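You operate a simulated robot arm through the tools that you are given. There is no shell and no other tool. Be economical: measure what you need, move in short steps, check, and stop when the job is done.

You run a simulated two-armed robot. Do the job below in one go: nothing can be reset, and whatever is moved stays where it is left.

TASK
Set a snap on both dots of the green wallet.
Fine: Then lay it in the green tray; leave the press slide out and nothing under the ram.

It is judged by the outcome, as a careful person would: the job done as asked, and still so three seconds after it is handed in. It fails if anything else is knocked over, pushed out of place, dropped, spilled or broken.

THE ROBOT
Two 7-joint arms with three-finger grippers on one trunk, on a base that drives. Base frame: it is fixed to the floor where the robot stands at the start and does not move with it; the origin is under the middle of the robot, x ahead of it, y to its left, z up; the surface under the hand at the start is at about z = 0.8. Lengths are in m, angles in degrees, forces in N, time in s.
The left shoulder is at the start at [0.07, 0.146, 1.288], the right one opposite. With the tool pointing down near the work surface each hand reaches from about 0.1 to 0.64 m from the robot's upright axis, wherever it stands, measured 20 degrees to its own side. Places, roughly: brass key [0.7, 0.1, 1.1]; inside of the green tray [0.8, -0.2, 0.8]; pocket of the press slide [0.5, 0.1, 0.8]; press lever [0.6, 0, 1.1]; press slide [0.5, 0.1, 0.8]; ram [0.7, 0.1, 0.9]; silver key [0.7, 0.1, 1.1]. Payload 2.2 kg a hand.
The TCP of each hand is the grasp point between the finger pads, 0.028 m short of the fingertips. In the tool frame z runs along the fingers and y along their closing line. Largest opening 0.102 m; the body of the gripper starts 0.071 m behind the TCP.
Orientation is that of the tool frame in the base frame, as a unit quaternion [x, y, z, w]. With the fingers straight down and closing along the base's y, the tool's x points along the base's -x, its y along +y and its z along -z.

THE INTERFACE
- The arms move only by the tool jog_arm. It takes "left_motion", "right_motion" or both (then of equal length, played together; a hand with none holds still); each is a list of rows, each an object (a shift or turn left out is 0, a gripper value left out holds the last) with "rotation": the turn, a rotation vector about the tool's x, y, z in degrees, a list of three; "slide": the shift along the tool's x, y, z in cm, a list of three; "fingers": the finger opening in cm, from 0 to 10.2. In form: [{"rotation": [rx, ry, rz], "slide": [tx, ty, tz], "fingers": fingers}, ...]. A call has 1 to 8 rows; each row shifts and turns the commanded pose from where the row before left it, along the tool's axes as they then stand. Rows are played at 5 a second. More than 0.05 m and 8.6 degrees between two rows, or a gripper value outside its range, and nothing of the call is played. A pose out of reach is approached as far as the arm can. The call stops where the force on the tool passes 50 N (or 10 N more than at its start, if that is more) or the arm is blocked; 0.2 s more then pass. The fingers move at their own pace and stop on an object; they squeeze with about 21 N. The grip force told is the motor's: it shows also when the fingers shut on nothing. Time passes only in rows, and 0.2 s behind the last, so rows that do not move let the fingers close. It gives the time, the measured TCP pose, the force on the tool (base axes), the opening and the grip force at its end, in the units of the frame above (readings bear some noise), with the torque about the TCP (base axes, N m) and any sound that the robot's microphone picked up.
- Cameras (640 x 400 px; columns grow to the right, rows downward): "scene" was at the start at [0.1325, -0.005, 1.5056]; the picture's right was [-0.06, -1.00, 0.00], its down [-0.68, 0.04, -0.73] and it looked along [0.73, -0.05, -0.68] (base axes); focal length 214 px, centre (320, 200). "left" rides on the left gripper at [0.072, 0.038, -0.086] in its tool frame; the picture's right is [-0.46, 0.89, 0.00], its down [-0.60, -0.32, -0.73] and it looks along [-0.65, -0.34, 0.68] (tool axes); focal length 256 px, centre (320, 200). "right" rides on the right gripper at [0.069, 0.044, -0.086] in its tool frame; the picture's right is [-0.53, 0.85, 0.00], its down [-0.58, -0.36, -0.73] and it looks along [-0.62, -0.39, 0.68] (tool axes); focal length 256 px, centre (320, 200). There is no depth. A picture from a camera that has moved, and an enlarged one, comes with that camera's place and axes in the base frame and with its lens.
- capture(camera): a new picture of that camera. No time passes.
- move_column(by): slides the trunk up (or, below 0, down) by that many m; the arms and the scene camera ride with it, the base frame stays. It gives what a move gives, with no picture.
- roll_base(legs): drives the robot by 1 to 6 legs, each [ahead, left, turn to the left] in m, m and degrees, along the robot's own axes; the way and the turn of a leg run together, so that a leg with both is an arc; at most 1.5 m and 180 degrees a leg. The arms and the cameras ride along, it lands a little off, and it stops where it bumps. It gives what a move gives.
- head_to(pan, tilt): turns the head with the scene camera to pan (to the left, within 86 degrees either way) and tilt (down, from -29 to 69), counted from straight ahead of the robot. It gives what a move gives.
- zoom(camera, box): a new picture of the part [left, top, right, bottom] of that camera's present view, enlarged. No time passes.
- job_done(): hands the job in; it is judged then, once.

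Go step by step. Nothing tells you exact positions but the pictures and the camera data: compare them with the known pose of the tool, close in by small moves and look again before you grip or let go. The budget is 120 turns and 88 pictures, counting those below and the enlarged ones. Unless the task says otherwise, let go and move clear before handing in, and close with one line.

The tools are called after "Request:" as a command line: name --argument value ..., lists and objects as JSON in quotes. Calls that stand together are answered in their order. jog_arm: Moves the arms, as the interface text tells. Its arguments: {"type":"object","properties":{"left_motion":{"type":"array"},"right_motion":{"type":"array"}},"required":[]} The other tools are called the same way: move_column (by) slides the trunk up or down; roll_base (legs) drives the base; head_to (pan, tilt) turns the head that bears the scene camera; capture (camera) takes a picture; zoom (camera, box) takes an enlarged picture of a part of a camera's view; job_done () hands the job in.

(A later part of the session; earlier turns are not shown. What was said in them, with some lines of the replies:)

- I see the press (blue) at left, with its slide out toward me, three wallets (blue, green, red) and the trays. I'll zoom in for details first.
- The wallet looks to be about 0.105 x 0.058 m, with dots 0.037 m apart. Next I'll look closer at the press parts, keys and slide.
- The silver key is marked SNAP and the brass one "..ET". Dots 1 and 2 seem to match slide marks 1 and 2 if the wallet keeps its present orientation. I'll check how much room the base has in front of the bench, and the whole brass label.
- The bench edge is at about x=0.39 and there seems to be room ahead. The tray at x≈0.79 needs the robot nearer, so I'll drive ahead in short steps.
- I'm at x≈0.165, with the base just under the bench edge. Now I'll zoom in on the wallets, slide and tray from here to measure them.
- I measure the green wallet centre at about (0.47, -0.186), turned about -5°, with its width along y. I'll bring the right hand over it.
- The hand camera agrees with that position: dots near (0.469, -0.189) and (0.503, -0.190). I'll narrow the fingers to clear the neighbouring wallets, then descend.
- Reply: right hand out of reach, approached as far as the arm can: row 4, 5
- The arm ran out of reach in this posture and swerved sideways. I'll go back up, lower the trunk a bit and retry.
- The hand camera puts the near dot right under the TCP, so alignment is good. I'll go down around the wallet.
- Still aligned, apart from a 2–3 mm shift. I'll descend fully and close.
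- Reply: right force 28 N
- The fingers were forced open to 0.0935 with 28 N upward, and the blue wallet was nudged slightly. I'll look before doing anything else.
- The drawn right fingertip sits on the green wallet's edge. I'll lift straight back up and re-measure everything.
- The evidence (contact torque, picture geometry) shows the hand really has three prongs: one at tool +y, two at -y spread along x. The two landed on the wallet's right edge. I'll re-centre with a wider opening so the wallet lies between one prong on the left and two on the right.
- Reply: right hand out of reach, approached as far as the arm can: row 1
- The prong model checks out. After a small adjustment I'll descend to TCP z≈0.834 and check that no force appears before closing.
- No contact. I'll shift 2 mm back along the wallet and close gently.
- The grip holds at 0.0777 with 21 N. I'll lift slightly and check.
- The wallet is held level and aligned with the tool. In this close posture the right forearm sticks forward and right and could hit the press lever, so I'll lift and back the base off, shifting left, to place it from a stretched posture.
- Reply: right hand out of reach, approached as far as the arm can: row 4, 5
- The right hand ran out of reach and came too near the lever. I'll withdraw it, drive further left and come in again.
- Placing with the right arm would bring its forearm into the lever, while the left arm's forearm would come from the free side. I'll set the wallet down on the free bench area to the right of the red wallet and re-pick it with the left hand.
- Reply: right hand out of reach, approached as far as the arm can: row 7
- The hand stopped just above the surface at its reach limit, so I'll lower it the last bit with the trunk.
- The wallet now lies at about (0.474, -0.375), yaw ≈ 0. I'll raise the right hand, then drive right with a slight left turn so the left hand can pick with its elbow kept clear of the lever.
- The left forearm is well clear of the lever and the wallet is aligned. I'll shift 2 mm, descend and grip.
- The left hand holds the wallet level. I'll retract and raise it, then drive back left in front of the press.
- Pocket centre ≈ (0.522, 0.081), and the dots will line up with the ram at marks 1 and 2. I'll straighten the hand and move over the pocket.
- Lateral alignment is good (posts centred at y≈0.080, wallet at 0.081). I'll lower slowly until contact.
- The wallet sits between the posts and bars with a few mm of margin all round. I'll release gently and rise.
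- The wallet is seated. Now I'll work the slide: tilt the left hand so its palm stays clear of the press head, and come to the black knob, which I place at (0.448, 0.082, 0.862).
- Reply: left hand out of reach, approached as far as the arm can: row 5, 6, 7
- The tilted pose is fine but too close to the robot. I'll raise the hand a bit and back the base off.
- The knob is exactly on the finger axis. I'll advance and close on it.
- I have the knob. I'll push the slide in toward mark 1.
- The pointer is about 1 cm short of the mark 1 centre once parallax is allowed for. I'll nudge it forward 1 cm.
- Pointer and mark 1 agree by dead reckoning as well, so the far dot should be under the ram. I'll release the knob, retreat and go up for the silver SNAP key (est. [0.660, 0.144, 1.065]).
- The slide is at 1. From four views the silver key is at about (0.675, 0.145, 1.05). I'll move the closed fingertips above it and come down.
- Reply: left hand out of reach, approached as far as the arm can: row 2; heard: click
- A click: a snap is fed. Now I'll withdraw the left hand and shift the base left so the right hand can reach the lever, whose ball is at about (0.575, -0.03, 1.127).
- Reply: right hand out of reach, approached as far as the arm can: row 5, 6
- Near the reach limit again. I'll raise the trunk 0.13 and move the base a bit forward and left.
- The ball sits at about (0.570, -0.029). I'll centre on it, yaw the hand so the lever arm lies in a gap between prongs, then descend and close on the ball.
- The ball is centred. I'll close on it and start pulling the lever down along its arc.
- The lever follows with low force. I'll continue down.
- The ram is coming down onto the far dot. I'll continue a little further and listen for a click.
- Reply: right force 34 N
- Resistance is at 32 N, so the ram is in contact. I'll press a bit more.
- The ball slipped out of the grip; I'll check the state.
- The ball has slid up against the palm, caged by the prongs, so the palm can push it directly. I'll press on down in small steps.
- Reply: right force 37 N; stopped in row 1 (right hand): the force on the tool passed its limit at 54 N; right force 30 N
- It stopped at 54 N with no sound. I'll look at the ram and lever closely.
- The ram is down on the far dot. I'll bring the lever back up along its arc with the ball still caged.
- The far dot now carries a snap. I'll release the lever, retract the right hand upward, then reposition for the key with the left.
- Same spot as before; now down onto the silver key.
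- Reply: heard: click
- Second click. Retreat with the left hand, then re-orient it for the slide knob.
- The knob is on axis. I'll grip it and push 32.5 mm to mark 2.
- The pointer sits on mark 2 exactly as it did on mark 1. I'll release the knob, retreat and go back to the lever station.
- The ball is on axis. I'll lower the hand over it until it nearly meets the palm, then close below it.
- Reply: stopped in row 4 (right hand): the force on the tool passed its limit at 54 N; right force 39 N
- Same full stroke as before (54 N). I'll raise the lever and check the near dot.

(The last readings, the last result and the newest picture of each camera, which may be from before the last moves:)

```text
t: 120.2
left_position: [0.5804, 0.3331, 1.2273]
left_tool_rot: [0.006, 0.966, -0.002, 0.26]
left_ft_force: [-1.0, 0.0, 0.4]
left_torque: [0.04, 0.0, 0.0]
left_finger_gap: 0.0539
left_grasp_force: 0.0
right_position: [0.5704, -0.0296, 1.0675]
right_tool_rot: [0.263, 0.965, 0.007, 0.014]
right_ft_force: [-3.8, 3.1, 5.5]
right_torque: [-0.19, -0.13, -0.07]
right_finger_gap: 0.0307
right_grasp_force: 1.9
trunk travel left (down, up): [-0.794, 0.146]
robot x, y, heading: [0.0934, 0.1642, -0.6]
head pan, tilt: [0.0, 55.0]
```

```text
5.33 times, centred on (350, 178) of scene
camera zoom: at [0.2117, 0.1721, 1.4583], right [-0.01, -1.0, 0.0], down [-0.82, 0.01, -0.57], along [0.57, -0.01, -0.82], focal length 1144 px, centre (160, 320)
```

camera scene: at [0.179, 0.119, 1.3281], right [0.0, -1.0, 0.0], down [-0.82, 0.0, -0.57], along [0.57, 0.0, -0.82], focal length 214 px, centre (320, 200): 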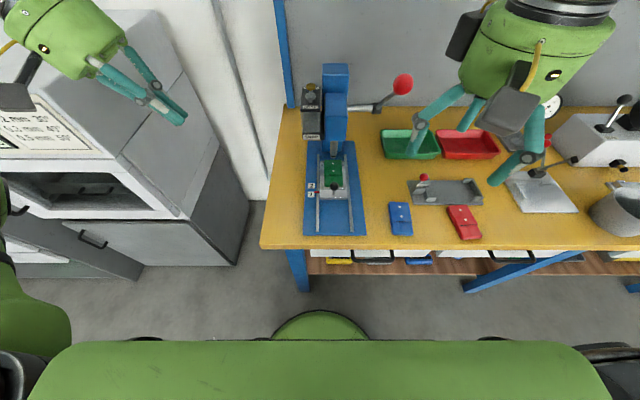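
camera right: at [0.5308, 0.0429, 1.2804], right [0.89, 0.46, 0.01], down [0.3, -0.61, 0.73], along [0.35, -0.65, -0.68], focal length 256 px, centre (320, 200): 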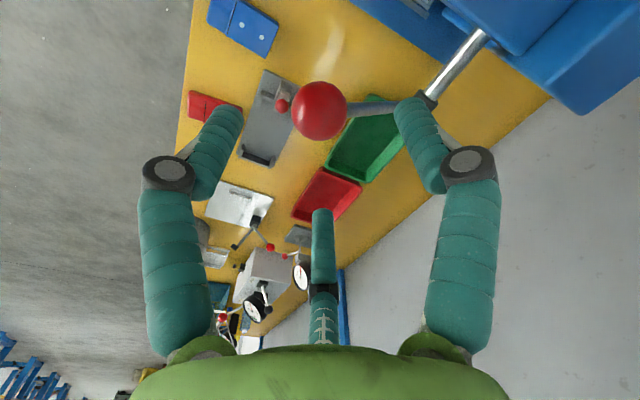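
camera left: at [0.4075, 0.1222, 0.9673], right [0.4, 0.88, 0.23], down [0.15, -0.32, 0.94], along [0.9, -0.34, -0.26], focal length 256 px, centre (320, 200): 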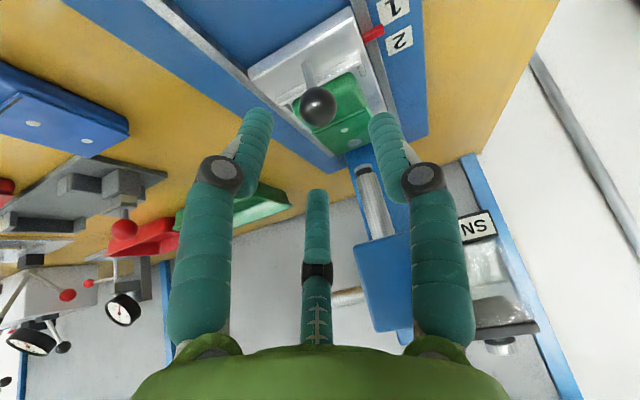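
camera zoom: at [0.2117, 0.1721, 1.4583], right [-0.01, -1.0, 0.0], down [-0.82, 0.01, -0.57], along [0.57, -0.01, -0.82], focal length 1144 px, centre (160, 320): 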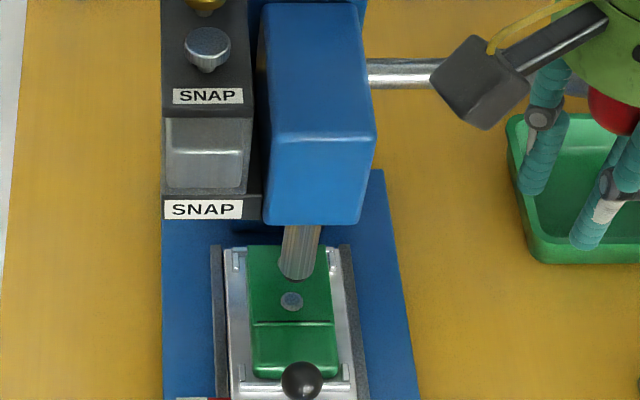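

Both dots now have snaps. I'll release the lever, retract, and return to the slide station.

Request:
jog_arm --right_motion '[{"fingers": 8}, {}, {"slide": [0, 0, -4]}, {"slide": [0, 0, -4.5]}, {"slide": [0, 0, -4.5]}, {"slide": [3.48, -2.0, 0]}, {"slide": [3.48, -2.0, 0]}, {"slide": [3.48, -2.0, 0]}]'

Request:
roll_base --legs '[[-0.133, 0, 0.4], [0, -0.253, 0]]'

Request:
move_column --by -0.13

```text
t: 122.0
left_position: [0.5809, 0.3327, 1.2278]
left_tool_rot: [0.005, 0.965, -0.001, 0.261]
left_ft_force: [-0.8, 0.7, 0.4]
left_torque: [-0.01, -0.03, -0.03]
left_finger_gap: 0.0542
left_grasp_force: 0.1
right_position: [0.4432, -0.0279, 1.1956]
right_tool_rot: [0.261, 0.965, 0.006, 0.015]
right_ft_force: [0.1, 0.0, -0.2]
right_torque: [0.0, -0.01, 0.02]
right_finger_gap: 0.0799
right_grasp_force: 0.0
trunk travel left (down, up): [-0.794, 0.146]
robot x, y, heading: [0.0909, 0.1685, -0.5]
head pan, tilt: [0.0, 55.0]
```

```text
t: 124.7
left_position: [0.4495, 0.0926, 1.2262]
left_tool_rot: [-0.003, 0.965, 0.0, 0.26]
left_ft_force: [0.1, -0.3, 0.2]
left_torque: [0.0, -0.03, 0.0]
left_finger_gap: 0.0539
left_grasp_force: 0.0
right_position: [0.3186, -0.2701, 1.1946]
right_tool_rot: [0.256, 0.967, 0.005, 0.014]
right_ft_force: [0.5, 0.5, -0.9]
right_torque: [-0.02, 0.0, -0.01]
right_finger_gap: 0.08
right_grasp_force: 0.0
trunk travel left (down, up): [-0.794, 0.146]
robot x, y, heading: [-0.0378, -0.0746, 0.6]
head pan, tilt: [0.0, 55.0]
```

```text
t: 126.3
left_position: [0.4502, 0.0904, 1.0972]
left_tool_rot: [-0.001, 0.965, 0.0, 0.261]
left_ft_force: [0.2, -0.1, 0.1]
left_torque: [0.01, 0.03, 0.01]
left_finger_gap: 0.0537
left_grasp_force: 0.0
right_position: [0.3192, -0.2715, 1.063]
right_tool_rot: [0.255, 0.967, 0.005, 0.013]
right_ft_force: [0.2, -0.1, 0.5]
right_torque: [0.02, 0.01, -0.02]
right_finger_gap: 0.0799
right_grasp_force: 0.1
trunk travel left (down, up): [-0.664, 0.276]
robot x, y, heading: [-0.0403, -0.0767, 0.1]
head pan, tilt: [0.0, 55.0]
```

Request:
jog_arm --left_motion '[{"slide": [0.06, -0.19, 4.9]}, {"slide": [0.06, -0.19, 4.9]}, {"slide": [0.06, -0.19, 4.9]}, {"slide": [0.06, -0.19, 4.9]}, {}]'

```text
t: 127.5
left_position: [0.5477, 0.0831, 0.9242]
left_tool_rot: [-0.002, 0.965, 0.001, 0.261]
left_ft_force: [-1.0, -0.4, 0.2]
left_torque: [0.02, -0.02, 0.03]
left_finger_gap: 0.0537
left_grasp_force: 0.0
right_position: [0.3182, -0.273, 1.0652]
right_tool_rot: [0.255, 0.967, 0.006, 0.014]
right_ft_force: [-0.6, 0.6, 0.2]
right_torque: [-0.03, -0.03, 0.0]
right_finger_gap: 0.0799
right_grasp_force: 0.0
trunk travel left (down, up): [-0.664, 0.276]
robot x, y, heading: [-0.0402, -0.0788, 0.4]
head pan, tilt: [0.0, 55.0]
```

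Request:
jog_arm --left_motion '[{"slide": [0, 0, 2.9]}, {"slide": [0, 0, 2.9]}, {"fingers": 4}, {"fingers": 1.8}, {}, {}]'

```text
t: 128.9
left_position: [0.5748, 0.0818, 0.8742]
left_tool_rot: [-0.001, 0.966, 0.0, 0.259]
left_ft_force: [-4.1, -4.6, -5.3]
left_torque: [-0.41, -0.36, -0.29]
left_finger_gap: 0.0248
left_grasp_force: 44.4
right_position: [0.3195, -0.274, 1.066]
right_tool_rot: [0.255, 0.967, 0.006, 0.013]
right_ft_force: [0.3, -0.3, 0.7]
right_torque: [0.04, 0.0, 0.01]
right_finger_gap: 0.08
right_grasp_force: 0.2
trunk travel left (down, up): [-0.664, 0.276]
robot x, y, heading: [-0.0394, -0.0771, 0.3]
head pan, tilt: [0.0, 55.0]
```

Knob gripped. Pulling the slide back out.

Request:
jog_arm --left_motion '[{"slide": [2.31, 0, -1.335]}, {"slide": [2.31, 0, -1.335]}, {"slide": [2.31, 0, -1.335]}, {"slide": [2.31, 0, -1.335]}, {"slide": [2.31, 0, -1.335]}, {}]'

```text
t: 130.3
left_position: [0.4417, 0.0816, 0.8762]
left_tool_rot: [-0.001, 0.966, 0.001, 0.259]
left_ft_force: [-1.9, -9.4, -14.2]
left_torque: [0.12, 0.12, 0.06]
left_finger_gap: 0.0249
left_grasp_force: 45.0
right_position: [0.3206, -0.2734, 1.0631]
right_tool_rot: [0.256, 0.967, 0.007, 0.013]
right_ft_force: [0.5, 1.0, -0.4]
right_torque: [-0.01, -0.01, 0.01]
right_finger_gap: 0.08
right_grasp_force: 0.1
trunk travel left (down, up): [-0.664, 0.276]
robot x, y, heading: [-0.0381, -0.0802, 0.4]
head pan, tilt: [0.0, 55.0]
```

Request:
jog_arm --left_motion '[{"slide": [0.2, 0, -0.1]}, {"fingers": 5.4}, {}, {"slide": [0, 0, -3]}, {"slide": [0, 0, -4]}, {"slide": [-2.4, 0, -4.2]}, {"slide": [-2.4, 0, -4.2]}, {}]'

Request:
jog_arm --left_motion '[{"rotation": [0, 7.5, 0], "fingers": 9}, {"rotation": [0, 7.5, 0]}, {"rotation": [0, 7.5, 0]}, {"rotation": [0, 7.5, 0]}, {}]'

Request:
roll_base --legs '[[0.11, 0, 0]]'

```text
t: 132.1
left_position: [0.405, 0.0863, 1.0331]
left_tool_rot: [-0.002, 0.966, 0.0, 0.26]
left_ft_force: [0.0, 0.2, -0.3]
left_torque: [0.02, -0.01, 0.02]
left_finger_gap: 0.0541
left_grasp_force: 0.1
right_position: [0.3192, -0.2723, 1.0644]
right_tool_rot: [0.256, 0.967, 0.005, 0.014]
right_ft_force: [0.8, 0.2, -0.1]
right_torque: [0.01, 0.03, 0.01]
right_finger_gap: 0.08
right_grasp_force: 0.0
trunk travel left (down, up): [-0.664, 0.276]
robot x, y, heading: [-0.0373, -0.0783, 0.2]
head pan, tilt: [0.0, 55.0]
```

```text
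t: 133.3
left_position: [0.4043, 0.0828, 1.0337]
left_tool_rot: [-0.002, 1.0, 0.0, 0.0]
left_ft_force: [0.2, 0.2, 0.3]
left_torque: [0.02, 0.0, -0.02]
left_finger_gap: 0.0899
left_grasp_force: 0.1
right_position: [0.3189, -0.2727, 1.0652]
right_tool_rot: [0.256, 0.967, 0.006, 0.014]
right_ft_force: [-0.6, 0.1, 0.3]
right_torque: [0.0, 0.0, 0.01]
right_finger_gap: 0.08
right_grasp_force: 0.1
trunk travel left (down, up): [-0.664, 0.276]
robot x, y, heading: [-0.0368, -0.0765, 0.7]
head pan, tilt: [0.0, 55.0]
```

```text
t: 134.5
left_position: [0.5141, 0.0844, 1.034]
left_tool_rot: [0.0, 1.0, 0.001, 0.001]
left_ft_force: [0.3, -0.3, 0.0]
left_torque: [-0.01, 0.01, 0.03]
left_finger_gap: 0.09
left_grasp_force: 0.0
right_position: [0.4285, -0.2731, 1.065]
right_tool_rot: [0.257, 0.966, 0.005, 0.015]
right_ft_force: [-0.1, 0.9, 0.1]
right_torque: [0.0, 0.01, -0.01]
right_finger_gap: 0.0798
right_grasp_force: 0.1
trunk travel left (down, up): [-0.664, 0.276]
robot x, y, heading: [0.0736, -0.0769, 0.3]
head pan, tilt: [0.0, 55.0]
```

Upright above the slide. I'll align over the wallet and lower partway, then check with one picture.

Request:
jog_arm --left_motion '[{"slide": [-0.55, -1.45, 3]}, {"slide": [0, 0, 4]}, {"slide": [0, 0, 3.5], "fingers": 8.6}, {}]'

Request:
capture --camera "left"

```text
t: 135.5
left_position: [0.5219, 0.0686, 0.9282]
left_tool_rot: [-0.001, 1.0, -0.001, 0.002]
left_ft_force: [-0.8, -0.3, 0.7]
left_torque: [0.04, -0.01, 0.02]
left_finger_gap: 0.086
left_grasp_force: 0.0
right_position: [0.4286, -0.2733, 1.0648]
right_tool_rot: [0.256, 0.967, 0.006, 0.014]
right_ft_force: [-0.2, 0.4, 0.2]
right_torque: [0.0, -0.03, 0.0]
right_finger_gap: 0.08
right_grasp_force: 0.1
trunk travel left (down, up): [-0.664, 0.276]
robot x, y, heading: [0.0744, -0.0757, 0.3]
head pan, tilt: [0.0, 55.0]
```

```text
5 pictures are left
camera left: at [0.4488, 0.1061, 1.0155], right [0.46, 0.89, 0.0], down [0.6, -0.32, 0.73], along [0.65, -0.34, -0.68], focal length 256 px, centre (320, 200)
```

left: 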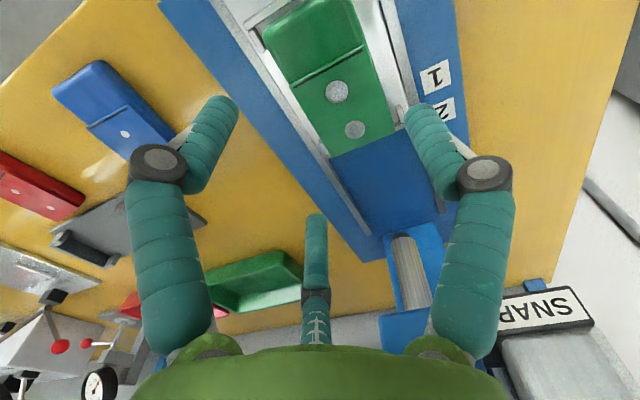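

Both snaps are visible and the wallet is aligned with the hand. I'll descend to the grip height and close.

Request:
jog_arm --left_motion '[{"slide": [0, 0, 3], "fingers": 8.5}, {"slide": [0, 0, 2.5]}, {"slide": [0, 0, 1.3]}, {}, {"fingers": 7.9}, {"fingers": 5}, {}, {}]'

```text
t: 137.3
left_position: [0.5215, 0.0695, 0.8607]
left_tool_rot: [-0.001, 1.0, 0.0, 0.001]
left_ft_force: [-0.1, 0.7, 1.7]
left_torque: [0.07, 0.04, 0.03]
left_finger_gap: 0.0781
left_grasp_force: 21.0
right_position: [0.4293, -0.2727, 1.0653]
right_tool_rot: [0.256, 0.966, 0.007, 0.014]
right_ft_force: [-1.4, 1.4, 0.4]
right_torque: [0.02, 0.01, -0.05]
right_finger_gap: 0.0799
right_grasp_force: 0.1
trunk travel left (down, up): [-0.664, 0.276]
robot x, y, heading: [0.0736, -0.0755, 0.3]
head pan, tilt: [0.0, 55.0]
```

Gripped. I'll lift, retract, and carry the wallet back to the free bench area for hand-off.

Request:
jog_arm --left_motion '[{"slide": [0, 0, -2]}, {"slide": [0, 0, -4.5]}, {"slide": [0, 0, -4.5]}, {"slide": [0, 0, -2.5]}, {"slide": [4, 0, 0]}, {"slide": [4, 1, 0]}, {}]' --right_motion '[{"slide": [0, 0, -2]}, {"slide": [0, 0, -3]}, {"slide": [0, 0, -3]}, {}, {}, {}, {}]'

Request:
roll_base --legs '[[0, -0.56, 0], [0, 0, 14]]'

```text
t: 138.9
left_position: [0.4394, 0.0785, 0.9943]
left_tool_rot: [-0.001, 1.0, 0.0, 0.0]
left_ft_force: [0.3, -0.6, -0.6]
left_torque: [0.0, 0.0, -0.03]
left_finger_gap: 0.0777
left_grasp_force: 21.4
right_position: [0.4271, -0.2737, 1.1432]
right_tool_rot: [0.256, 0.967, 0.006, 0.013]
right_ft_force: [0.1, 0.3, 0.3]
right_torque: [0.0, 0.02, 0.01]
right_finger_gap: 0.08
right_grasp_force: 0.1
trunk travel left (down, up): [-0.664, 0.276]
robot x, y, heading: [0.0726, -0.0748, -0.0]
head pan, tilt: [0.0, 55.0]
```

```text
t: 142.9
left_position: [0.3938, -0.3941, 0.9941]
left_tool_rot: [-0.123, 0.992, 0.0, 0.001]
left_ft_force: [-0.6, 0.5, -0.9]
left_torque: [0.01, -0.02, 0.03]
left_finger_gap: 0.0778
left_grasp_force: 20.6
right_position: [0.4651, -0.7397, 1.1448]
right_tool_rot: [0.137, 0.99, 0.008, 0.013]
right_ft_force: [0.4, -0.3, -0.6]
right_torque: [0.0, 0.0, 0.01]
right_finger_gap: 0.0802
right_grasp_force: 0.0
trunk travel left (down, up): [-0.664, 0.276]
robot x, y, heading: [0.0757, -0.6336, 14.2]
head pan, tilt: [0.0, 55.0]
```

Request:
jog_arm --left_motion '[{"rotation": [0, 0, 7.05]}, {"rotation": [0, 0, 7.05]}, {"slide": [-4.1, 0.4, 0]}, {"slide": [-4.1, 0.4, 0]}, {"slide": [0, 0, 4.8]}, {"slide": [0, 0, 4.8]}, {"slide": [0, 0, 4.6]}, {}]'

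Request:
jog_arm --left_motion '[{"slide": [0, 0, 0.8]}, {}]'

```text
t: 144.7
left_position: [0.4762, -0.3857, 0.852]
left_tool_rot: [0.0, 1.0, 0.002, 0.001]
left_ft_force: [-0.8, -0.8, -0.8]
left_torque: [0.01, -0.03, 0.04]
left_finger_gap: 0.0778
left_grasp_force: 21.5
right_position: [0.465, -0.7398, 1.1449]
right_tool_rot: [0.136, 0.991, 0.008, 0.013]
right_ft_force: [-0.5, -0.1, 0.4]
right_torque: [0.03, 0.0, 0.01]
right_finger_gap: 0.08
right_grasp_force: 0.1
trunk travel left (down, up): [-0.664, 0.276]
robot x, y, heading: [0.0743, -0.6324, 14.4]
head pan, tilt: [0.0, 55.0]
```

```text
t: 145.3
left_position: [0.4768, -0.3848, 0.8436]
left_tool_rot: [0.0, 1.0, 0.0, 0.001]
left_ft_force: [0.4, 0.6, -1.0]
left_torque: [0.0, -0.02, 0.01]
left_finger_gap: 0.0779
left_grasp_force: 21.0
right_position: [0.466, -0.739, 1.1447]
right_tool_rot: [0.137, 0.99, 0.008, 0.012]
right_ft_force: [-0.2, 0.9, -1.0]
right_torque: [0.0, 0.01, 0.03]
right_finger_gap: 0.0803
right_grasp_force: 0.1
trunk travel left (down, up): [-0.664, 0.276]
robot x, y, heading: [0.0714, -0.6387, 14.1]
head pan, tilt: [0.0, 55.0]
```

Request:
jog_arm --left_motion '[{"slide": [0, 0, 0.4]}, {}, {"fingers": 8.1}, {"fingers": 8.8}, {}, {"slide": [0, 0, -3]}, {"slide": [0, 0, -4.5]}, {"slide": [0, 0, -4.5]}]'

Request:
jog_arm --left_motion '[{"slide": [2, 0, -4]}, {"slide": [3, 0, -3]}, {"slide": [4, 0, -2]}, {"slide": [2, 0, 0]}, {}]' --right_motion '[{"rotation": [0, 0, -7.5]}, {"rotation": [0, 0, -7.5]}, {"rotation": [0, 0, -7.5]}, {"rotation": [0, 0, -7.5], "fingers": 9}, {}]'

Request:
roll_base --legs '[[0, 0, -14.2], [-0.045, 0.425, 0]]'

```text
t: 147.1
left_position: [0.4731, -0.388, 0.9605]
left_tool_rot: [0.001, 1.0, 0.001, 0.001]
left_ft_force: [-0.1, 0.4, 0.4]
left_torque: [0.04, 0.02, -0.01]
left_finger_gap: 0.088
left_grasp_force: 0.0
right_position: [0.466, -0.74, 1.1445]
right_tool_rot: [0.137, 0.991, 0.009, 0.012]
right_ft_force: [-0.2, -0.3, 0.7]
right_torque: [0.02, 0.0, -0.02]
right_finger_gap: 0.0801
right_grasp_force: 0.1
trunk travel left (down, up): [-0.664, 0.276]
robot x, y, heading: [0.0725, -0.6323, 14.3]
head pan, tilt: [0.0, 55.0]
```

```text
t: 148.3
left_position: [0.3651, -0.3873, 1.0501]
left_tool_rot: [0.0, 1.0, 0.0, 0.001]
left_ft_force: [0.3, 1.3, -0.3]
left_torque: [0.01, 0.02, 0.01]
left_finger_gap: 0.088
left_grasp_force: 0.0
right_position: [0.466, -0.7393, 1.1435]
right_tool_rot: [-0.126, 0.992, 0.005, 0.015]
right_ft_force: [0.5, 0.1, -0.6]
right_torque: [0.01, 0.03, -0.01]
right_finger_gap: 0.09
right_grasp_force: 0.0
trunk travel left (down, up): [-0.664, 0.276]
robot x, y, heading: [0.0759, -0.6343, 14.3]
head pan, tilt: [0.0, 55.0]
```

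```text
t: 151.8
left_position: [0.3698, -0.0424, 1.051]
left_tool_rot: [0.121, 0.993, 0.001, 0.002]
left_ft_force: [0.8, 0.3, -0.5]
left_torque: [-0.02, 0.03, 0.03]
left_finger_gap: 0.0882
left_grasp_force: 0.1
right_position: [0.3826, -0.4092, 1.1436]
right_tool_rot: [-0.004, 1.0, 0.003, 0.016]
right_ft_force: [0.8, 0.7, -0.4]
right_torque: [0.0, -0.06, 0.0]
right_finger_gap: 0.0898
right_grasp_force: 0.0
trunk travel left (down, up): [-0.664, 0.276]
robot x, y, heading: [0.0307, -0.2143, 0.3]
head pan, tilt: [0.0, 55.0]
```

Now the right hand to the wallet.

Request:
jog_arm --right_motion '[{"rotation": [0, 1.8, 0], "slide": [-3.2, 0.8, 0]}, {"slide": [-3.2, 0.8, 0]}, {"slide": [-3.2, 0.8, 0]}, {"slide": [0, 0, 4.8]}, {"slide": [0, 0, 4.8]}, {"slide": [0, 0, 4.8]}, {"slide": [0, 0, 4.8]}, {}]'

Request:
capture --camera "right"

```text
t: 153.6
left_position: [0.3694, -0.0418, 1.0507]
left_tool_rot: [0.121, 0.993, -0.001, 0.001]
left_ft_force: [0.0, -0.8, 0.5]
left_torque: [0.01, 0.01, 0.0]
left_finger_gap: 0.0879
left_grasp_force: 0.0
right_position: [0.4763, -0.3794, 0.9512]
right_tool_rot: [-0.004, 1.0, 0.003, -0.002]
right_ft_force: [-0.3, -0.4, 0.7]
right_torque: [0.0, -0.03, 0.02]
right_finger_gap: 0.0899
right_grasp_force: 0.1
trunk travel left (down, up): [-0.664, 0.276]
robot x, y, heading: [0.0297, -0.2109, 0.4]
head pan, tilt: [0.0, 55.0]
```

```text
4 pictures are left
camera right: at [0.4062, -0.3373, 1.0378], right [0.53, 0.85, 0.0], down [0.58, -0.36, 0.73], along [0.62, -0.38, -0.68], focal length 256 px, centre (320, 200)
```

right: 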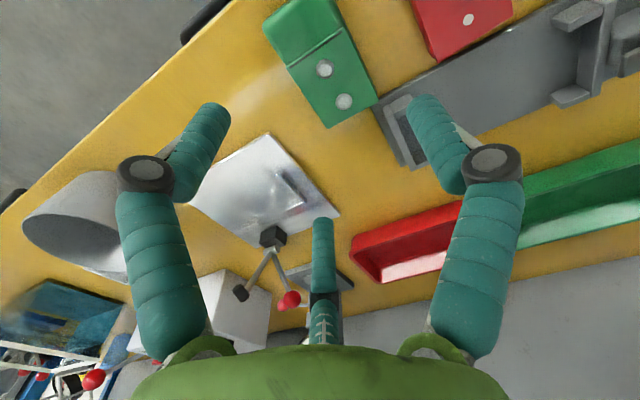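

Aligned; a 7.5 mm sideways shift is needed. I'll lower with the arm, then use the trunk for the last part as before.

Request:
jog_arm --right_motion '[{"slide": [0.1, -0.75, 0], "fingers": 8.8}, {"slide": [0, 0, 4]}, {"slide": [0, 0, 3.5]}, {}]'

```text
t: 154.6
left_position: [0.369, -0.0418, 1.0507]
left_tool_rot: [0.121, 0.993, -0.001, 0.002]
left_ft_force: [0.5, 0.3, -1.1]
left_torque: [-0.01, -0.05, 0.02]
left_finger_gap: 0.088
left_grasp_force: 0.0
right_position: [0.4753, -0.3888, 0.8787]
right_tool_rot: [-0.003, 1.0, 0.003, -0.002]
right_ft_force: [0.0, -0.6, 0.8]
right_torque: [-0.01, -0.01, 0.02]
right_finger_gap: 0.0883
right_grasp_force: 0.0
trunk travel left (down, up): [-0.664, 0.276]
robot x, y, heading: [0.0287, -0.2141, 0.7]
head pan, tilt: [0.0, 55.0]
```

Request:
move_column --by -0.043

Request:
jog_arm --right_motion '[{}, {"fingers": 8.2}, {"fingers": 7.6}, {"fingers": 5}, {}, {}]'

```text
t: 155.5
left_position: [0.3699, -0.0412, 1.0082]
left_tool_rot: [0.12, 0.993, 0.0, 0.001]
left_ft_force: [0.1, 0.1, -0.2]
left_torque: [0.0, -0.03, 0.0]
left_finger_gap: 0.0878
left_grasp_force: 0.1
right_position: [0.4759, -0.3897, 0.8358]
right_tool_rot: [-0.004, 1.0, 0.002, -0.001]
right_ft_force: [-0.3, -0.5, 0.2]
right_torque: [0.03, 0.02, 0.0]
right_finger_gap: 0.0881
right_grasp_force: 0.2
trunk travel left (down, up): [-0.621, 0.319]
robot x, y, heading: [0.0322, -0.2089, 0.5]
head pan, tilt: [0.0, 55.0]
```

```text
t: 156.9
left_position: [0.369, -0.0415, 1.0092]
left_tool_rot: [0.12, 0.993, 0.0, 0.001]
left_ft_force: [0.2, -0.1, -0.2]
left_torque: [0.03, -0.03, -0.05]
left_finger_gap: 0.0882
left_grasp_force: 0.0
right_position: [0.4767, -0.3896, 0.8349]
right_tool_rot: [-0.004, 1.0, 0.003, 0.0]
right_ft_force: [0.1, 0.9, 4.7]
right_torque: [0.07, 0.08, 0.03]
right_finger_gap: 0.0778
right_grasp_force: 21.0
trunk travel left (down, up): [-0.621, 0.319]
robot x, y, heading: [0.0294, -0.2132, 0.4]
head pan, tilt: [0.0, 55.0]
```

The right hand has it. I'll lift with the trunk and drive to the tray.

Request:
move_column --by 0.17

Request:
roll_base --legs '[[0, 0.19, -0.4], [0.135, 0, 0]]'

Request:
jog_arm --right_motion '[{"rotation": [0, 0, -7.5]}, {"rotation": [0, 0, -7.5]}, {"rotation": [0, 0, -7.5]}, {"rotation": [0, 0, -7.5]}, {"rotation": [0, 0, -7.5]}, {"rotation": [0, 0, -7.5]}, {"rotation": [0, 0, -7.5]}, {"rotation": [0, 0, -7.5]}]'

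```text
t: 158.8
left_position: [0.3715, -0.0421, 1.1779]
left_tool_rot: [0.12, 0.993, -0.001, 0.001]
left_ft_force: [-1.0, 0.2, -1.0]
left_torque: [0.01, 0.0, -0.02]
left_finger_gap: 0.0882
left_grasp_force: 0.2
right_position: [0.4753, -0.3901, 1.0042]
right_tool_rot: [-0.003, 1.0, 0.004, -0.001]
right_ft_force: [0.0, -0.1, -0.2]
right_torque: [0.0, 0.0, 0.0]
right_finger_gap: 0.0778
right_grasp_force: 21.2
trunk travel left (down, up): [-0.791, 0.149]
robot x, y, heading: [0.028, -0.2088, 0.6]
head pan, tilt: [0.0, 55.0]
```

```text
t: 161.2
left_position: [0.5014, 0.1518, 1.179]
left_tool_rot: [0.125, 0.992, 0.001, 0.002]
left_ft_force: [-0.4, -0.2, 0.1]
left_torque: [-0.01, -0.03, 0.01]
left_finger_gap: 0.0881
left_grasp_force: 0.0
right_position: [0.6058, -0.1964, 1.0057]
right_tool_rot: [-0.001, 1.0, 0.002, 0.0]
right_ft_force: [0.1, -0.3, 0.5]
right_torque: [-0.03, 0.0, 0.04]
right_finger_gap: 0.0776
right_grasp_force: 21.0
trunk travel left (down, up): [-0.791, 0.149]
robot x, y, heading: [0.1578, -0.0215, 0.1]
head pan, tilt: [0.0, 55.0]
```

```text
t: 163.1
left_position: [0.5037, 0.1522, 1.1782]
left_tool_rot: [0.125, 0.992, 0.0, 0.001]
left_ft_force: [0.3, -0.7, -0.1]
left_torque: [0.02, -0.03, 0.01]
left_finger_gap: 0.088
left_grasp_force: 0.0
right_position: [0.6067, -0.1975, 1.0056]
right_tool_rot: [-0.502, 0.865, 0.002, 0.001]
right_ft_force: [-0.5, -0.2, -0.1]
right_torque: [0.01, 0.01, -0.01]
right_finger_gap: 0.0778
right_grasp_force: 20.8
trunk travel left (down, up): [-0.791, 0.149]
robot x, y, heading: [0.1654, -0.0197, -0.0]
head pan, tilt: [0.0, 55.0]
```

Request:
jog_arm --right_motion '[{"rotation": [0, 0, -7.5]}, {"rotation": [0, 0, -7.5]}, {"rotation": [0, 0, -7.5]}, {"rotation": [0, 0, -7.5]}, {"slide": [-0.19, -4.5, 0]}, {"slide": [-0.19, -4.5, 0]}, {"slide": [-0.19, -4.5, 0]}, {"slide": [-0.19, -4.5, 0]}]'

Request:
capture --camera "scene"

```text
t: 164.8
left_position: [0.5048, 0.1511, 1.1785]
left_tool_rot: [0.124, 0.992, 0.0, 0.001]
left_ft_force: [0.5, 0.4, -0.8]
left_torque: [0.03, 0.04, 0.03]
left_finger_gap: 0.0882
left_grasp_force: 0.1
right_position: [0.7122, -0.2431, 1.0414]
right_tool_rot: [0.709, -0.705, -0.003, -0.001]
right_ft_force: [-1.1, 0.9, -0.9]
right_torque: [-0.01, 0.03, 0.0]
right_finger_gap: 0.0776
right_grasp_force: 21.0
right hand out of reach, approached as far as the arm can: row 6, 7, 8
trunk travel left (down, up): [-0.791, 0.149]
robot x, y, heading: [0.1598, -0.0168, -0.0]
head pan, tilt: [0.0, 55.0]
```

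```text
3 pictures are left
camera scene: at [0.2847, -0.0174, 1.455], right [0.0, -1.0, 0.0], down [-0.82, 0.0, -0.57], along [0.57, 0.0, -0.82], focal length 214 px, centre (320, 200)
```

scene: 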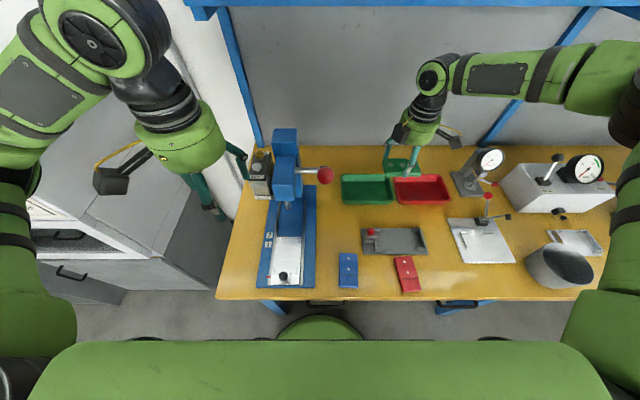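

The arm is at its limit, so I'll pull the left hand back and creep the base forward a bit.

Request:
jog_arm --left_motion '[{"slide": [4.5, 0, 0]}, {"slide": [4.5, 0, 0]}, {"slide": [3, 0, 0]}]'

Request:
roll_base --legs '[[0.04, 0, 0]]'

Request:
roll_base --legs '[[0.04, 0, 0]]'

```text
t: 165.7
left_position: [0.4081, 0.1769, 1.1945]
left_tool_rot: [0.125, 0.992, 0.001, 0.0]
left_ft_force: [0.4, -0.6, 0.4]
left_torque: [0.02, -0.01, 0.02]
left_finger_gap: 0.0884
left_grasp_force: 0.0
left hand out of reach, approached as far as the arm can: row 2, 3
right_position: [0.7122, -0.2435, 1.0428]
right_tool_rot: [0.708, -0.707, -0.002, -0.002]
right_ft_force: [0.1, -0.6, -0.8]
right_torque: [-0.01, 0.0, 0.03]
right_finger_gap: 0.0777
right_grasp_force: 20.3
trunk travel left (down, up): [-0.791, 0.149]
robot x, y, heading: [0.1651, -0.0184, -0.1]
head pan, tilt: [0.0, 55.0]
```

```text
t: 166.5
left_position: [0.4395, 0.1793, 1.1971]
left_tool_rot: [0.124, 0.992, 0.0, 0.003]
left_ft_force: [-1.2, 0.2, 0.5]
left_torque: [0.0, -0.05, 0.01]
left_finger_gap: 0.0881
left_grasp_force: 0.1
right_position: [0.7451, -0.2422, 1.046]
right_tool_rot: [0.707, -0.707, 0.0, -0.004]
right_ft_force: [-0.7, 0.2, 0.0]
right_torque: [0.01, -0.1, -0.02]
right_finger_gap: 0.0776
right_grasp_force: 21.0
trunk travel left (down, up): [-0.791, 0.149]
robot x, y, heading: [0.1985, -0.0202, 0.1]
head pan, tilt: [0.0, 55.0]
```

```text
t: 167.3
left_position: [0.454, 0.178, 1.1952]
left_tool_rot: [0.124, 0.992, 0.001, 0.0]
left_ft_force: [-0.1, -0.4, -0.2]
left_torque: [-0.01, 0.04, 0.0]
left_finger_gap: 0.0881
left_grasp_force: 0.0
right_position: [0.7563, -0.243, 1.0399]
right_tool_rot: [0.708, -0.706, -0.003, -0.001]
right_ft_force: [0.0, -0.6, -1.5]
right_torque: [0.0, -0.01, 0.02]
right_finger_gap: 0.0776
right_grasp_force: 20.8
trunk travel left (down, up): [-0.791, 0.149]
robot x, y, heading: [0.2038, -0.017, 0.1]
head pan, tilt: [0.0, 55.0]
stopped in leg 1: the robot was blocked; the commanded pose is now the measured one
```

The base touched the bench, so I'll back off 1 cm, shift 5 cm left, then let the arm do the rest while lowering.

Request:
roll_base --legs '[[-0.012, 0.05, 0]]'

Request:
jog_arm --right_motion '[{"slide": [0, -1.5, 3]}, {"slide": [0, -1.5, 3]}, {"slide": [0, -1, 3]}, {}]'

```text
t: 168.3
left_position: [0.441, 0.2201, 1.196]
left_tool_rot: [0.124, 0.992, 0.003, 0.0]
left_ft_force: [0.0, -0.4, 0.1]
left_torque: [0.08, -0.01, -0.03]
left_finger_gap: 0.0878
left_grasp_force: 0.1
right_position: [0.7448, -0.2002, 1.0407]
right_tool_rot: [0.707, -0.707, -0.005, -0.004]
right_ft_force: [0.0, -1.0, -0.9]
right_torque: [0.09, -0.01, 0.02]
right_finger_gap: 0.0779
right_grasp_force: 21.1
trunk travel left (down, up): [-0.791, 0.149]
robot x, y, heading: [0.1941, 0.0319, -0.1]
head pan, tilt: [0.0, 55.0]
```

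```text
t: 169.3
left_position: [0.4397, 0.2276, 1.1954]
left_tool_rot: [0.124, 0.992, 0.001, 0.0]
left_ft_force: [-1.1, -0.4, 0.3]
left_torque: [0.0, 0.02, 0.0]
left_finger_gap: 0.0878
left_grasp_force: 0.1
right_position: [0.7275, -0.2224, 0.9821]
right_tool_rot: [0.707, -0.707, -0.002, -0.003]
right_ft_force: [0.4, -0.4, -0.4]
right_torque: [-0.01, 0.0, 0.01]
right_finger_gap: 0.0778
right_grasp_force: 20.2
right hand out of reach, approached as far as the arm can: row 1, 2, 3
trunk travel left (down, up): [-0.791, 0.149]
robot x, y, heading: [0.1918, 0.0324, -0.1]
head pan, tilt: [0.0, 55.0]
```

Reach shrinks as the arm goes down, so I'll raise the arm to a height where it reaches further and later lower with the trunk.

Request:
jog_arm --right_motion '[{"slide": [0, 0, -4.5]}, {"slide": [-0.5, -1, -4.5]}, {"slide": [-1, -1.5, -3]}, {"slide": [-1, -1.8, -1]}, {"slide": [-0.7, -1.8, 0]}, {}]'

```text
t: 170.7
left_position: [0.4397, 0.2279, 1.1955]
left_tool_rot: [0.125, 0.992, -0.001, 0.001]
left_ft_force: [-0.5, -0.5, -0.3]
left_torque: [0.0, 0.06, -0.01]
left_finger_gap: 0.0879
left_grasp_force: 0.0
right_position: [0.7644, -0.2016, 1.1121]
right_tool_rot: [-0.707, 0.707, 0.001, 0.002]
right_ft_force: [-0.1, 0.2, -0.3]
right_torque: [0.02, -0.01, -0.02]
right_finger_gap: 0.0782
right_grasp_force: 20.7
right hand out of reach, approached as far as the arm can: row 4, 5
trunk travel left (down, up): [-0.791, 0.149]
robot x, y, heading: [0.1938, 0.0311, -0.0]
head pan, tilt: [0.0, 55.0]
```

Request:
jog_arm --right_motion '[{"slide": [0, 0, -4]}, {"slide": [0, -1, -4]}, {"slide": [-0.3, -1.5, -1]}, {"slide": [-0.4, -1, 0]}, {}]'

```text
t: 171.9
left_position: [0.4398, 0.2282, 1.195]
left_tool_rot: [0.124, 0.992, 0.0, 0.001]
left_ft_force: [0.1, -0.3, 1.3]
left_torque: [0.03, 0.03, -0.01]
left_finger_gap: 0.0879
left_grasp_force: 0.1
right_position: [0.7622, -0.2097, 1.1954]
right_tool_rot: [-0.707, 0.707, 0.002, 0.001]
right_ft_force: [-0.6, 0.3, -1.6]
right_torque: [0.0, -0.01, 0.04]
right_finger_gap: 0.0779
right_grasp_force: 21.0
right hand out of reach, approached as far as the arm can: row 2, 3, 4
trunk travel left (down, up): [-0.791, 0.149]
robot x, y, heading: [0.1931, 0.0309, -0.1]
head pan, tilt: [0.0, 55.0]
```

Turning the base left brings the right shoulder forward, so I'll shift right first, then turn +20°.

Request:
roll_base --legs '[[-0.01, -0.115, 0], [0, 0, 20]]'

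Request:
jog_arm --right_motion '[{"rotation": [0, 0, 7]}, {"rotation": [0, 0, 7]}, {"rotation": [0, 0, 6]}, {}]'

```text
t: 174.2
left_position: [0.3471, 0.186, 1.1943]
left_tool_rot: [-0.051, 0.999, 0.001, 0.0]
left_ft_force: [-0.4, -0.9, -0.2]
left_torque: [-0.03, 0.02, -0.01]
left_finger_gap: 0.0878
left_grasp_force: 0.0
right_position: [0.8024, -0.1139, 1.1951]
right_tool_rot: [0.82, -0.572, -0.003, -0.002]
right_ft_force: [-1.0, -0.2, -0.4]
right_torque: [0.0, 0.01, -0.02]
right_finger_gap: 0.0777
right_grasp_force: 21.4
trunk travel left (down, up): [-0.791, 0.149]
robot x, y, heading: [0.1809, -0.0858, 20.1]
head pan, tilt: [0.0, 55.0]
```

```text
t: 175.2
left_position: [0.347, 0.1856, 1.1951]
left_tool_rot: [-0.05, 0.999, 0.001, 0.001]
left_ft_force: [0.1, 0.7, -0.2]
left_torque: [0.01, 0.01, 0.02]
left_finger_gap: 0.0878
left_grasp_force: 0.1
right_position: [0.8015, -0.1136, 1.1949]
right_tool_rot: [0.708, -0.706, -0.002, -0.002]
right_ft_force: [-0.1, 0.0, -1.4]
right_torque: [-0.03, 0.0, 0.02]
right_finger_gap: 0.0779
right_grasp_force: 20.8
trunk travel left (down, up): [-0.791, 0.149]
robot x, y, heading: [0.1841, -0.0804, 20.2]
head pan, tilt: [0.0, 55.0]
```

Request:
jog_arm --right_motion '[{"slide": [3.8, 0.75, 0]}, {"slide": [3.8, 0.75, 2]}, {"slide": [0, 0, 4]}, {"slide": [0, 0, 4]}, {}]'

```text
t: 176.4
left_position: [0.3468, 0.1852, 1.1948]
left_tool_rot: [-0.051, 0.999, 0.001, 0.001]
left_ft_force: [0.2, -1.4, 0.4]
left_torque: [0.01, -0.04, -0.03]
left_finger_gap: 0.0879
left_grasp_force: 0.1
right_position: [0.7854, -0.1901, 1.0953]
right_tool_rot: [0.708, -0.706, -0.002, -0.003]
right_ft_force: [-0.2, 0.3, -0.1]
right_torque: [-0.01, -0.05, -0.01]
right_finger_gap: 0.0778
right_grasp_force: 20.9
trunk travel left (down, up): [-0.791, 0.149]
robot x, y, heading: [0.1816, -0.0848, 20.4]
head pan, tilt: [0.0, 55.0]
```

Request:
capture --camera "scene"

```text
2 pictures are left
camera scene: at [0.2973, -0.0413, 1.4552], right [0.34, -0.94, 0.0], down [-0.77, -0.28, -0.57], along [0.54, 0.2, -0.82], focal length 214 px, centre (320, 200)
```

scene: 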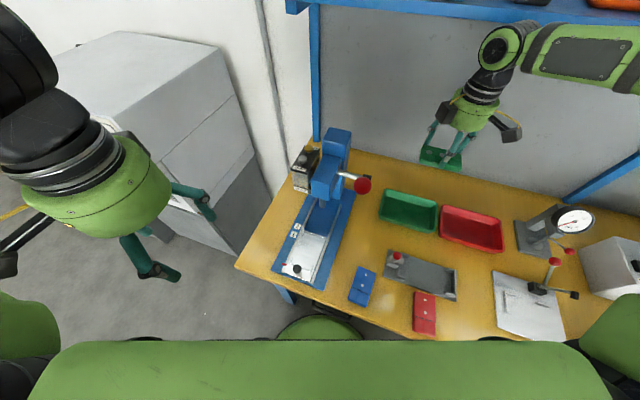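

I'll lower with the arm as far as it holds position, keeping the elbow high above the gauge.

Request:
jog_arm --right_motion '[{"slide": [0, 0, 3]}, {"slide": [0, 0, 3]}, {"slide": [0, 0, 3]}, {}]'

```text
t: 177.4
left_position: [0.3476, 0.1862, 1.1948]
left_tool_rot: [-0.051, 0.999, 0.0, 0.002]
left_ft_force: [0.8, -0.7, -0.1]
left_torque: [0.01, 0.0, 0.02]
left_finger_gap: 0.088
left_grasp_force: 0.1
right_position: [0.787, -0.1895, 1.0049]
right_tool_rot: [0.708, -0.706, -0.003, -0.001]
right_ft_force: [1.0, 0.0, -0.3]
right_torque: [0.01, 0.01, -0.01]
right_finger_gap: 0.0779
right_grasp_force: 21.0
trunk travel left (down, up): [-0.791, 0.149]
robot x, y, heading: [0.1854, -0.0795, 20.1]
head pan, tilt: [0.0, 55.0]
```

Request:
jog_arm --right_motion '[{"slide": [0, 0, 3]}, {"slide": [0, 0, 3]}, {"slide": [0, 0, 2]}, {}]'

```text
t: 178.4
left_position: [0.3476, 0.1857, 1.1956]
left_tool_rot: [-0.051, 0.999, 0.001, 0.0]
left_ft_force: [-0.5, 0.1, 0.1]
left_torque: [-0.01, 0.0, -0.01]
left_finger_gap: 0.0883
left_grasp_force: 0.1
right_position: [0.7776, -0.1957, 0.9337]
right_tool_rot: [0.708, -0.706, -0.002, -0.002]
right_ft_force: [-0.6, -1.0, -0.8]
right_torque: [0.01, 0.0, 0.04]
right_finger_gap: 0.0779
right_grasp_force: 20.3
right hand out of reach, approached as far as the arm can: row 3
trunk travel left (down, up): [-0.791, 0.149]
robot x, y, heading: [0.1803, -0.0863, 20.3]
head pan, tilt: [0.0, 55.0]
```

Request:
jog_arm --right_motion '[{"slide": [0, 0, -1.5]}, {"slide": [-0.5, -0.8, 0]}, {}]'

Request:
capture --camera "right"

```text
t: 179.2
left_position: [0.3477, 0.186, 1.1952]
left_tool_rot: [-0.051, 0.999, 0.0, 0.001]
left_ft_force: [-0.4, 0.7, -0.1]
left_torque: [-0.02, -0.06, -0.01]
left_finger_gap: 0.0878
left_grasp_force: 0.0
right_position: [0.7875, -0.1895, 0.9477]
right_tool_rot: [0.709, -0.706, -0.002, -0.001]
right_ft_force: [0.2, -0.6, -1.0]
right_torque: [-0.01, -0.01, 0.01]
right_finger_gap: 0.0778
right_grasp_force: 20.8
trunk travel left (down, up): [-0.791, 0.149]
robot x, y, heading: [0.1862, -0.0832, 20.1]
head pan, tilt: [0.0, 55.0]
```

```text
1 pictures are left
camera right: at [0.7418, -0.259, 1.0345], right [-0.85, 0.53, 0.0], down [0.36, 0.57, 0.73], along [0.39, 0.62, -0.68], focal length 256 px, centre (320, 200)
```

right: 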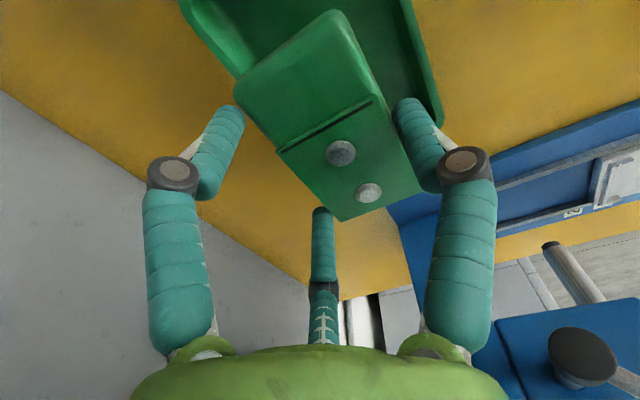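

The wallet is centred over the tray (rim x 0.714–0.838, y -0.10 to -0.28). I'll lower it with the trunk.

Request:
move_column --by -0.09

Request:
move_column --by -0.01

```text
t: 180.4
left_position: [0.3463, 0.1867, 1.1052]
left_tool_rot: [-0.051, 0.999, 0.001, 0.001]
left_ft_force: [-0.5, 0.1, -0.2]
left_torque: [-0.02, 0.01, -0.01]
left_finger_gap: 0.088
left_grasp_force: 0.1
right_position: [0.7853, -0.1902, 0.8605]
right_tool_rot: [0.709, -0.705, -0.003, 0.0]
right_ft_force: [0.1, -0.8, 0.5]
right_torque: [0.0, -0.01, 0.02]
right_finger_gap: 0.0778
right_grasp_force: 21.2
trunk travel left (down, up): [-0.701, 0.239]
robot x, y, heading: [0.1834, -0.0833, 20.2]
head pan, tilt: [0.0, 55.0]
```

```text
t: 181.0
left_position: [0.3485, 0.1849, 1.0948]
left_tool_rot: [-0.051, 0.999, 0.0, 0.0]
left_ft_force: [0.2, 0.8, -0.5]
left_torque: [0.0, 0.02, -0.03]
left_finger_gap: 0.0882
left_grasp_force: 0.0
right_position: [0.7859, -0.1896, 0.8486]
right_tool_rot: [0.708, -0.706, -0.002, -0.002]
right_ft_force: [0.2, 0.3, -0.3]
right_torque: [0.05, 0.0, -0.04]
right_finger_gap: 0.0781
right_grasp_force: 21.0
trunk travel left (down, up): [-0.691, 0.249]
robot x, y, heading: [0.1825, -0.0794, 20.0]
head pan, tilt: [0.0, 55.0]
```

Request:
move_column --by -0.006

Request:
move_column --by -0.003

```text
t: 181.6
left_position: [0.3481, 0.1863, 1.0888]
left_tool_rot: [-0.05, 0.999, 0.001, 0.001]
left_ft_force: [0.1, -0.5, -0.2]
left_torque: [-0.03, 0.01, 0.03]
left_finger_gap: 0.0879
left_grasp_force: 0.1
right_position: [0.7856, -0.1898, 0.8425]
right_tool_rot: [0.708, -0.706, -0.002, -0.001]
right_ft_force: [-0.7, 0.0, -1.4]
right_torque: [-0.01, 0.02, 0.01]
right_finger_gap: 0.0777
right_grasp_force: 21.0
trunk travel left (down, up): [-0.685, 0.255]
robot x, y, heading: [0.185, -0.0812, 20.2]
head pan, tilt: [0.0, 55.0]
```

```text
t: 182.1
left_position: [0.3468, 0.1864, 1.0871]
left_tool_rot: [-0.051, 0.999, 0.001, 0.0]
left_ft_force: [-0.3, -0.7, -0.1]
left_torque: [0.0, -0.01, 0.03]
left_finger_gap: 0.0881
left_grasp_force: 0.0
right_position: [0.7865, -0.1894, 0.8401]
right_tool_rot: [0.708, -0.706, -0.003, -0.002]
right_ft_force: [-0.3, 0.1, -1.3]
right_torque: [0.0, 0.0, 0.01]
right_finger_gap: 0.0776
right_grasp_force: 21.4
trunk travel left (down, up): [-0.682, 0.258]
robot x, y, heading: [0.1839, -0.0802, 20.3]
head pan, tilt: [0.0, 55.0]
```

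Request:
move_column --by -0.003

```text
t: 182.6
left_position: [0.3454, 0.186, 1.0837]
left_tool_rot: [-0.051, 0.999, 0.0, 0.002]
left_ft_force: [-0.2, 0.3, 0.4]
left_torque: [0.0, 0.02, -0.03]
left_finger_gap: 0.0879
left_grasp_force: 0.0
right_position: [0.7864, -0.19, 0.8394]
right_tool_rot: [0.708, -0.706, 0.0, -0.003]
right_ft_force: [0.1, -1.0, 13.2]
right_torque: [-0.65, 0.25, 0.08]
right_finger_gap: 0.0783
right_grasp_force: 21.2
trunk travel left (down, up): [-0.679, 0.261]
robot x, y, heading: [0.186, -0.0821, 20.1]
head pan, tilt: [0.0, 55.0]
```

Touchdown on the tray floor. I'll release and rise straight up.

Request:
jog_arm --right_motion '[{"fingers": 7.9}, {"fingers": 8.2}, {"fingers": 8.4}, {}]'

Request:
move_column --by 0.1

Request:
jog_arm --right_motion '[{"slide": [0, 0, -4.5]}, {"slide": [0, 0, -4.5]}, {"slide": [2, 2, -4]}, {"slide": [2, 4, -1]}, {"slide": [2, 4, 0]}, {"slide": [2, 4, 0]}, {}]'

Request:
zoom --camera "scene" --box '[200, 80, 540, 340]'

```text
t: 183.6
left_position: [0.3472, 0.1856, 1.0827]
left_tool_rot: [-0.05, 0.999, 0.001, 0.0]
left_ft_force: [-0.6, -0.4, 0.6]
left_torque: [0.0, -0.04, 0.01]
left_finger_gap: 0.0882
left_grasp_force: 0.1
right_position: [0.7864, -0.1899, 0.8382]
right_tool_rot: [0.708, -0.706, -0.003, -0.001]
right_ft_force: [0.4, 0.2, -0.2]
right_torque: [0.01, 0.01, 0.01]
right_finger_gap: 0.0836
right_grasp_force: 0.0
trunk travel left (down, up): [-0.679, 0.261]
robot x, y, heading: [0.1816, -0.0831, 20.2]
head pan, tilt: [0.0, 55.0]
```

```text
t: 184.9
left_position: [0.3488, 0.1858, 1.1842]
left_tool_rot: [-0.051, 0.999, 0.001, 0.001]
left_ft_force: [-0.1, 0.1, -0.2]
left_torque: [0.04, -0.01, 0.0]
left_finger_gap: 0.088
left_grasp_force: 0.1
right_position: [0.7863, -0.1905, 0.9367]
right_tool_rot: [0.708, -0.706, -0.002, -0.002]
right_ft_force: [-0.6, -0.4, 0.2]
right_torque: [-0.03, -0.01, -0.03]
right_finger_gap: 0.084
right_grasp_force: 0.0
trunk travel left (down, up): [-0.779, 0.161]
robot x, y, heading: [0.185, -0.0811, 20.3]
head pan, tilt: [0.0, 55.0]
```

```text
t: 186.5
left_position: [0.3472, 0.1868, 1.1825]
left_tool_rot: [-0.051, 0.999, 0.0, 0.0]
left_ft_force: [0.3, 0.6, 0.1]
left_torque: [-0.03, 0.01, 0.01]
left_finger_gap: 0.0881
left_grasp_force: 0.1
right_position: [0.6448, -0.2726, 1.0754]
right_tool_rot: [0.708, -0.706, -0.004, -0.001]
right_ft_force: [0.4, 0.7, 0.2]
right_torque: [-0.05, 0.02, 0.03]
right_finger_gap: 0.0841
right_grasp_force: 0.1
trunk travel left (down, up): [-0.779, 0.161]
robot x, y, heading: [0.1845, -0.0805, 20.4]
head pan, tilt: [0.0, 55.0]
```

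```text
1.54 times, centred on (370, 210) of scene
camera zoom: at [0.2988, -0.0393, 1.443], right [0.34, -0.94, 0.0], down [-0.77, -0.28, -0.57], along [0.54, 0.2, -0.82], focal length 330 px, centre (243, 185)
```

zoom: 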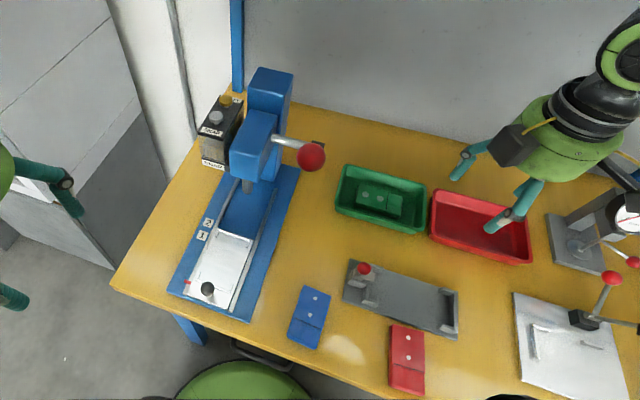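

The green wallet lies in the green tray with both snaps set. The slide is fully out, nothing is under the ram, and both hands are clear.

Request:
job_done

```text
The job is handed in.
```

The green wallet now has a snap on both dots and lies in the green tray. The press slide is fully out, with nothing under the ram. While first going in to pick up the green wallet I pushed the blue wallet about 5 mm sideways, and I did not move it back. The base also touched the bench lightly once while I was reaching for the tray.
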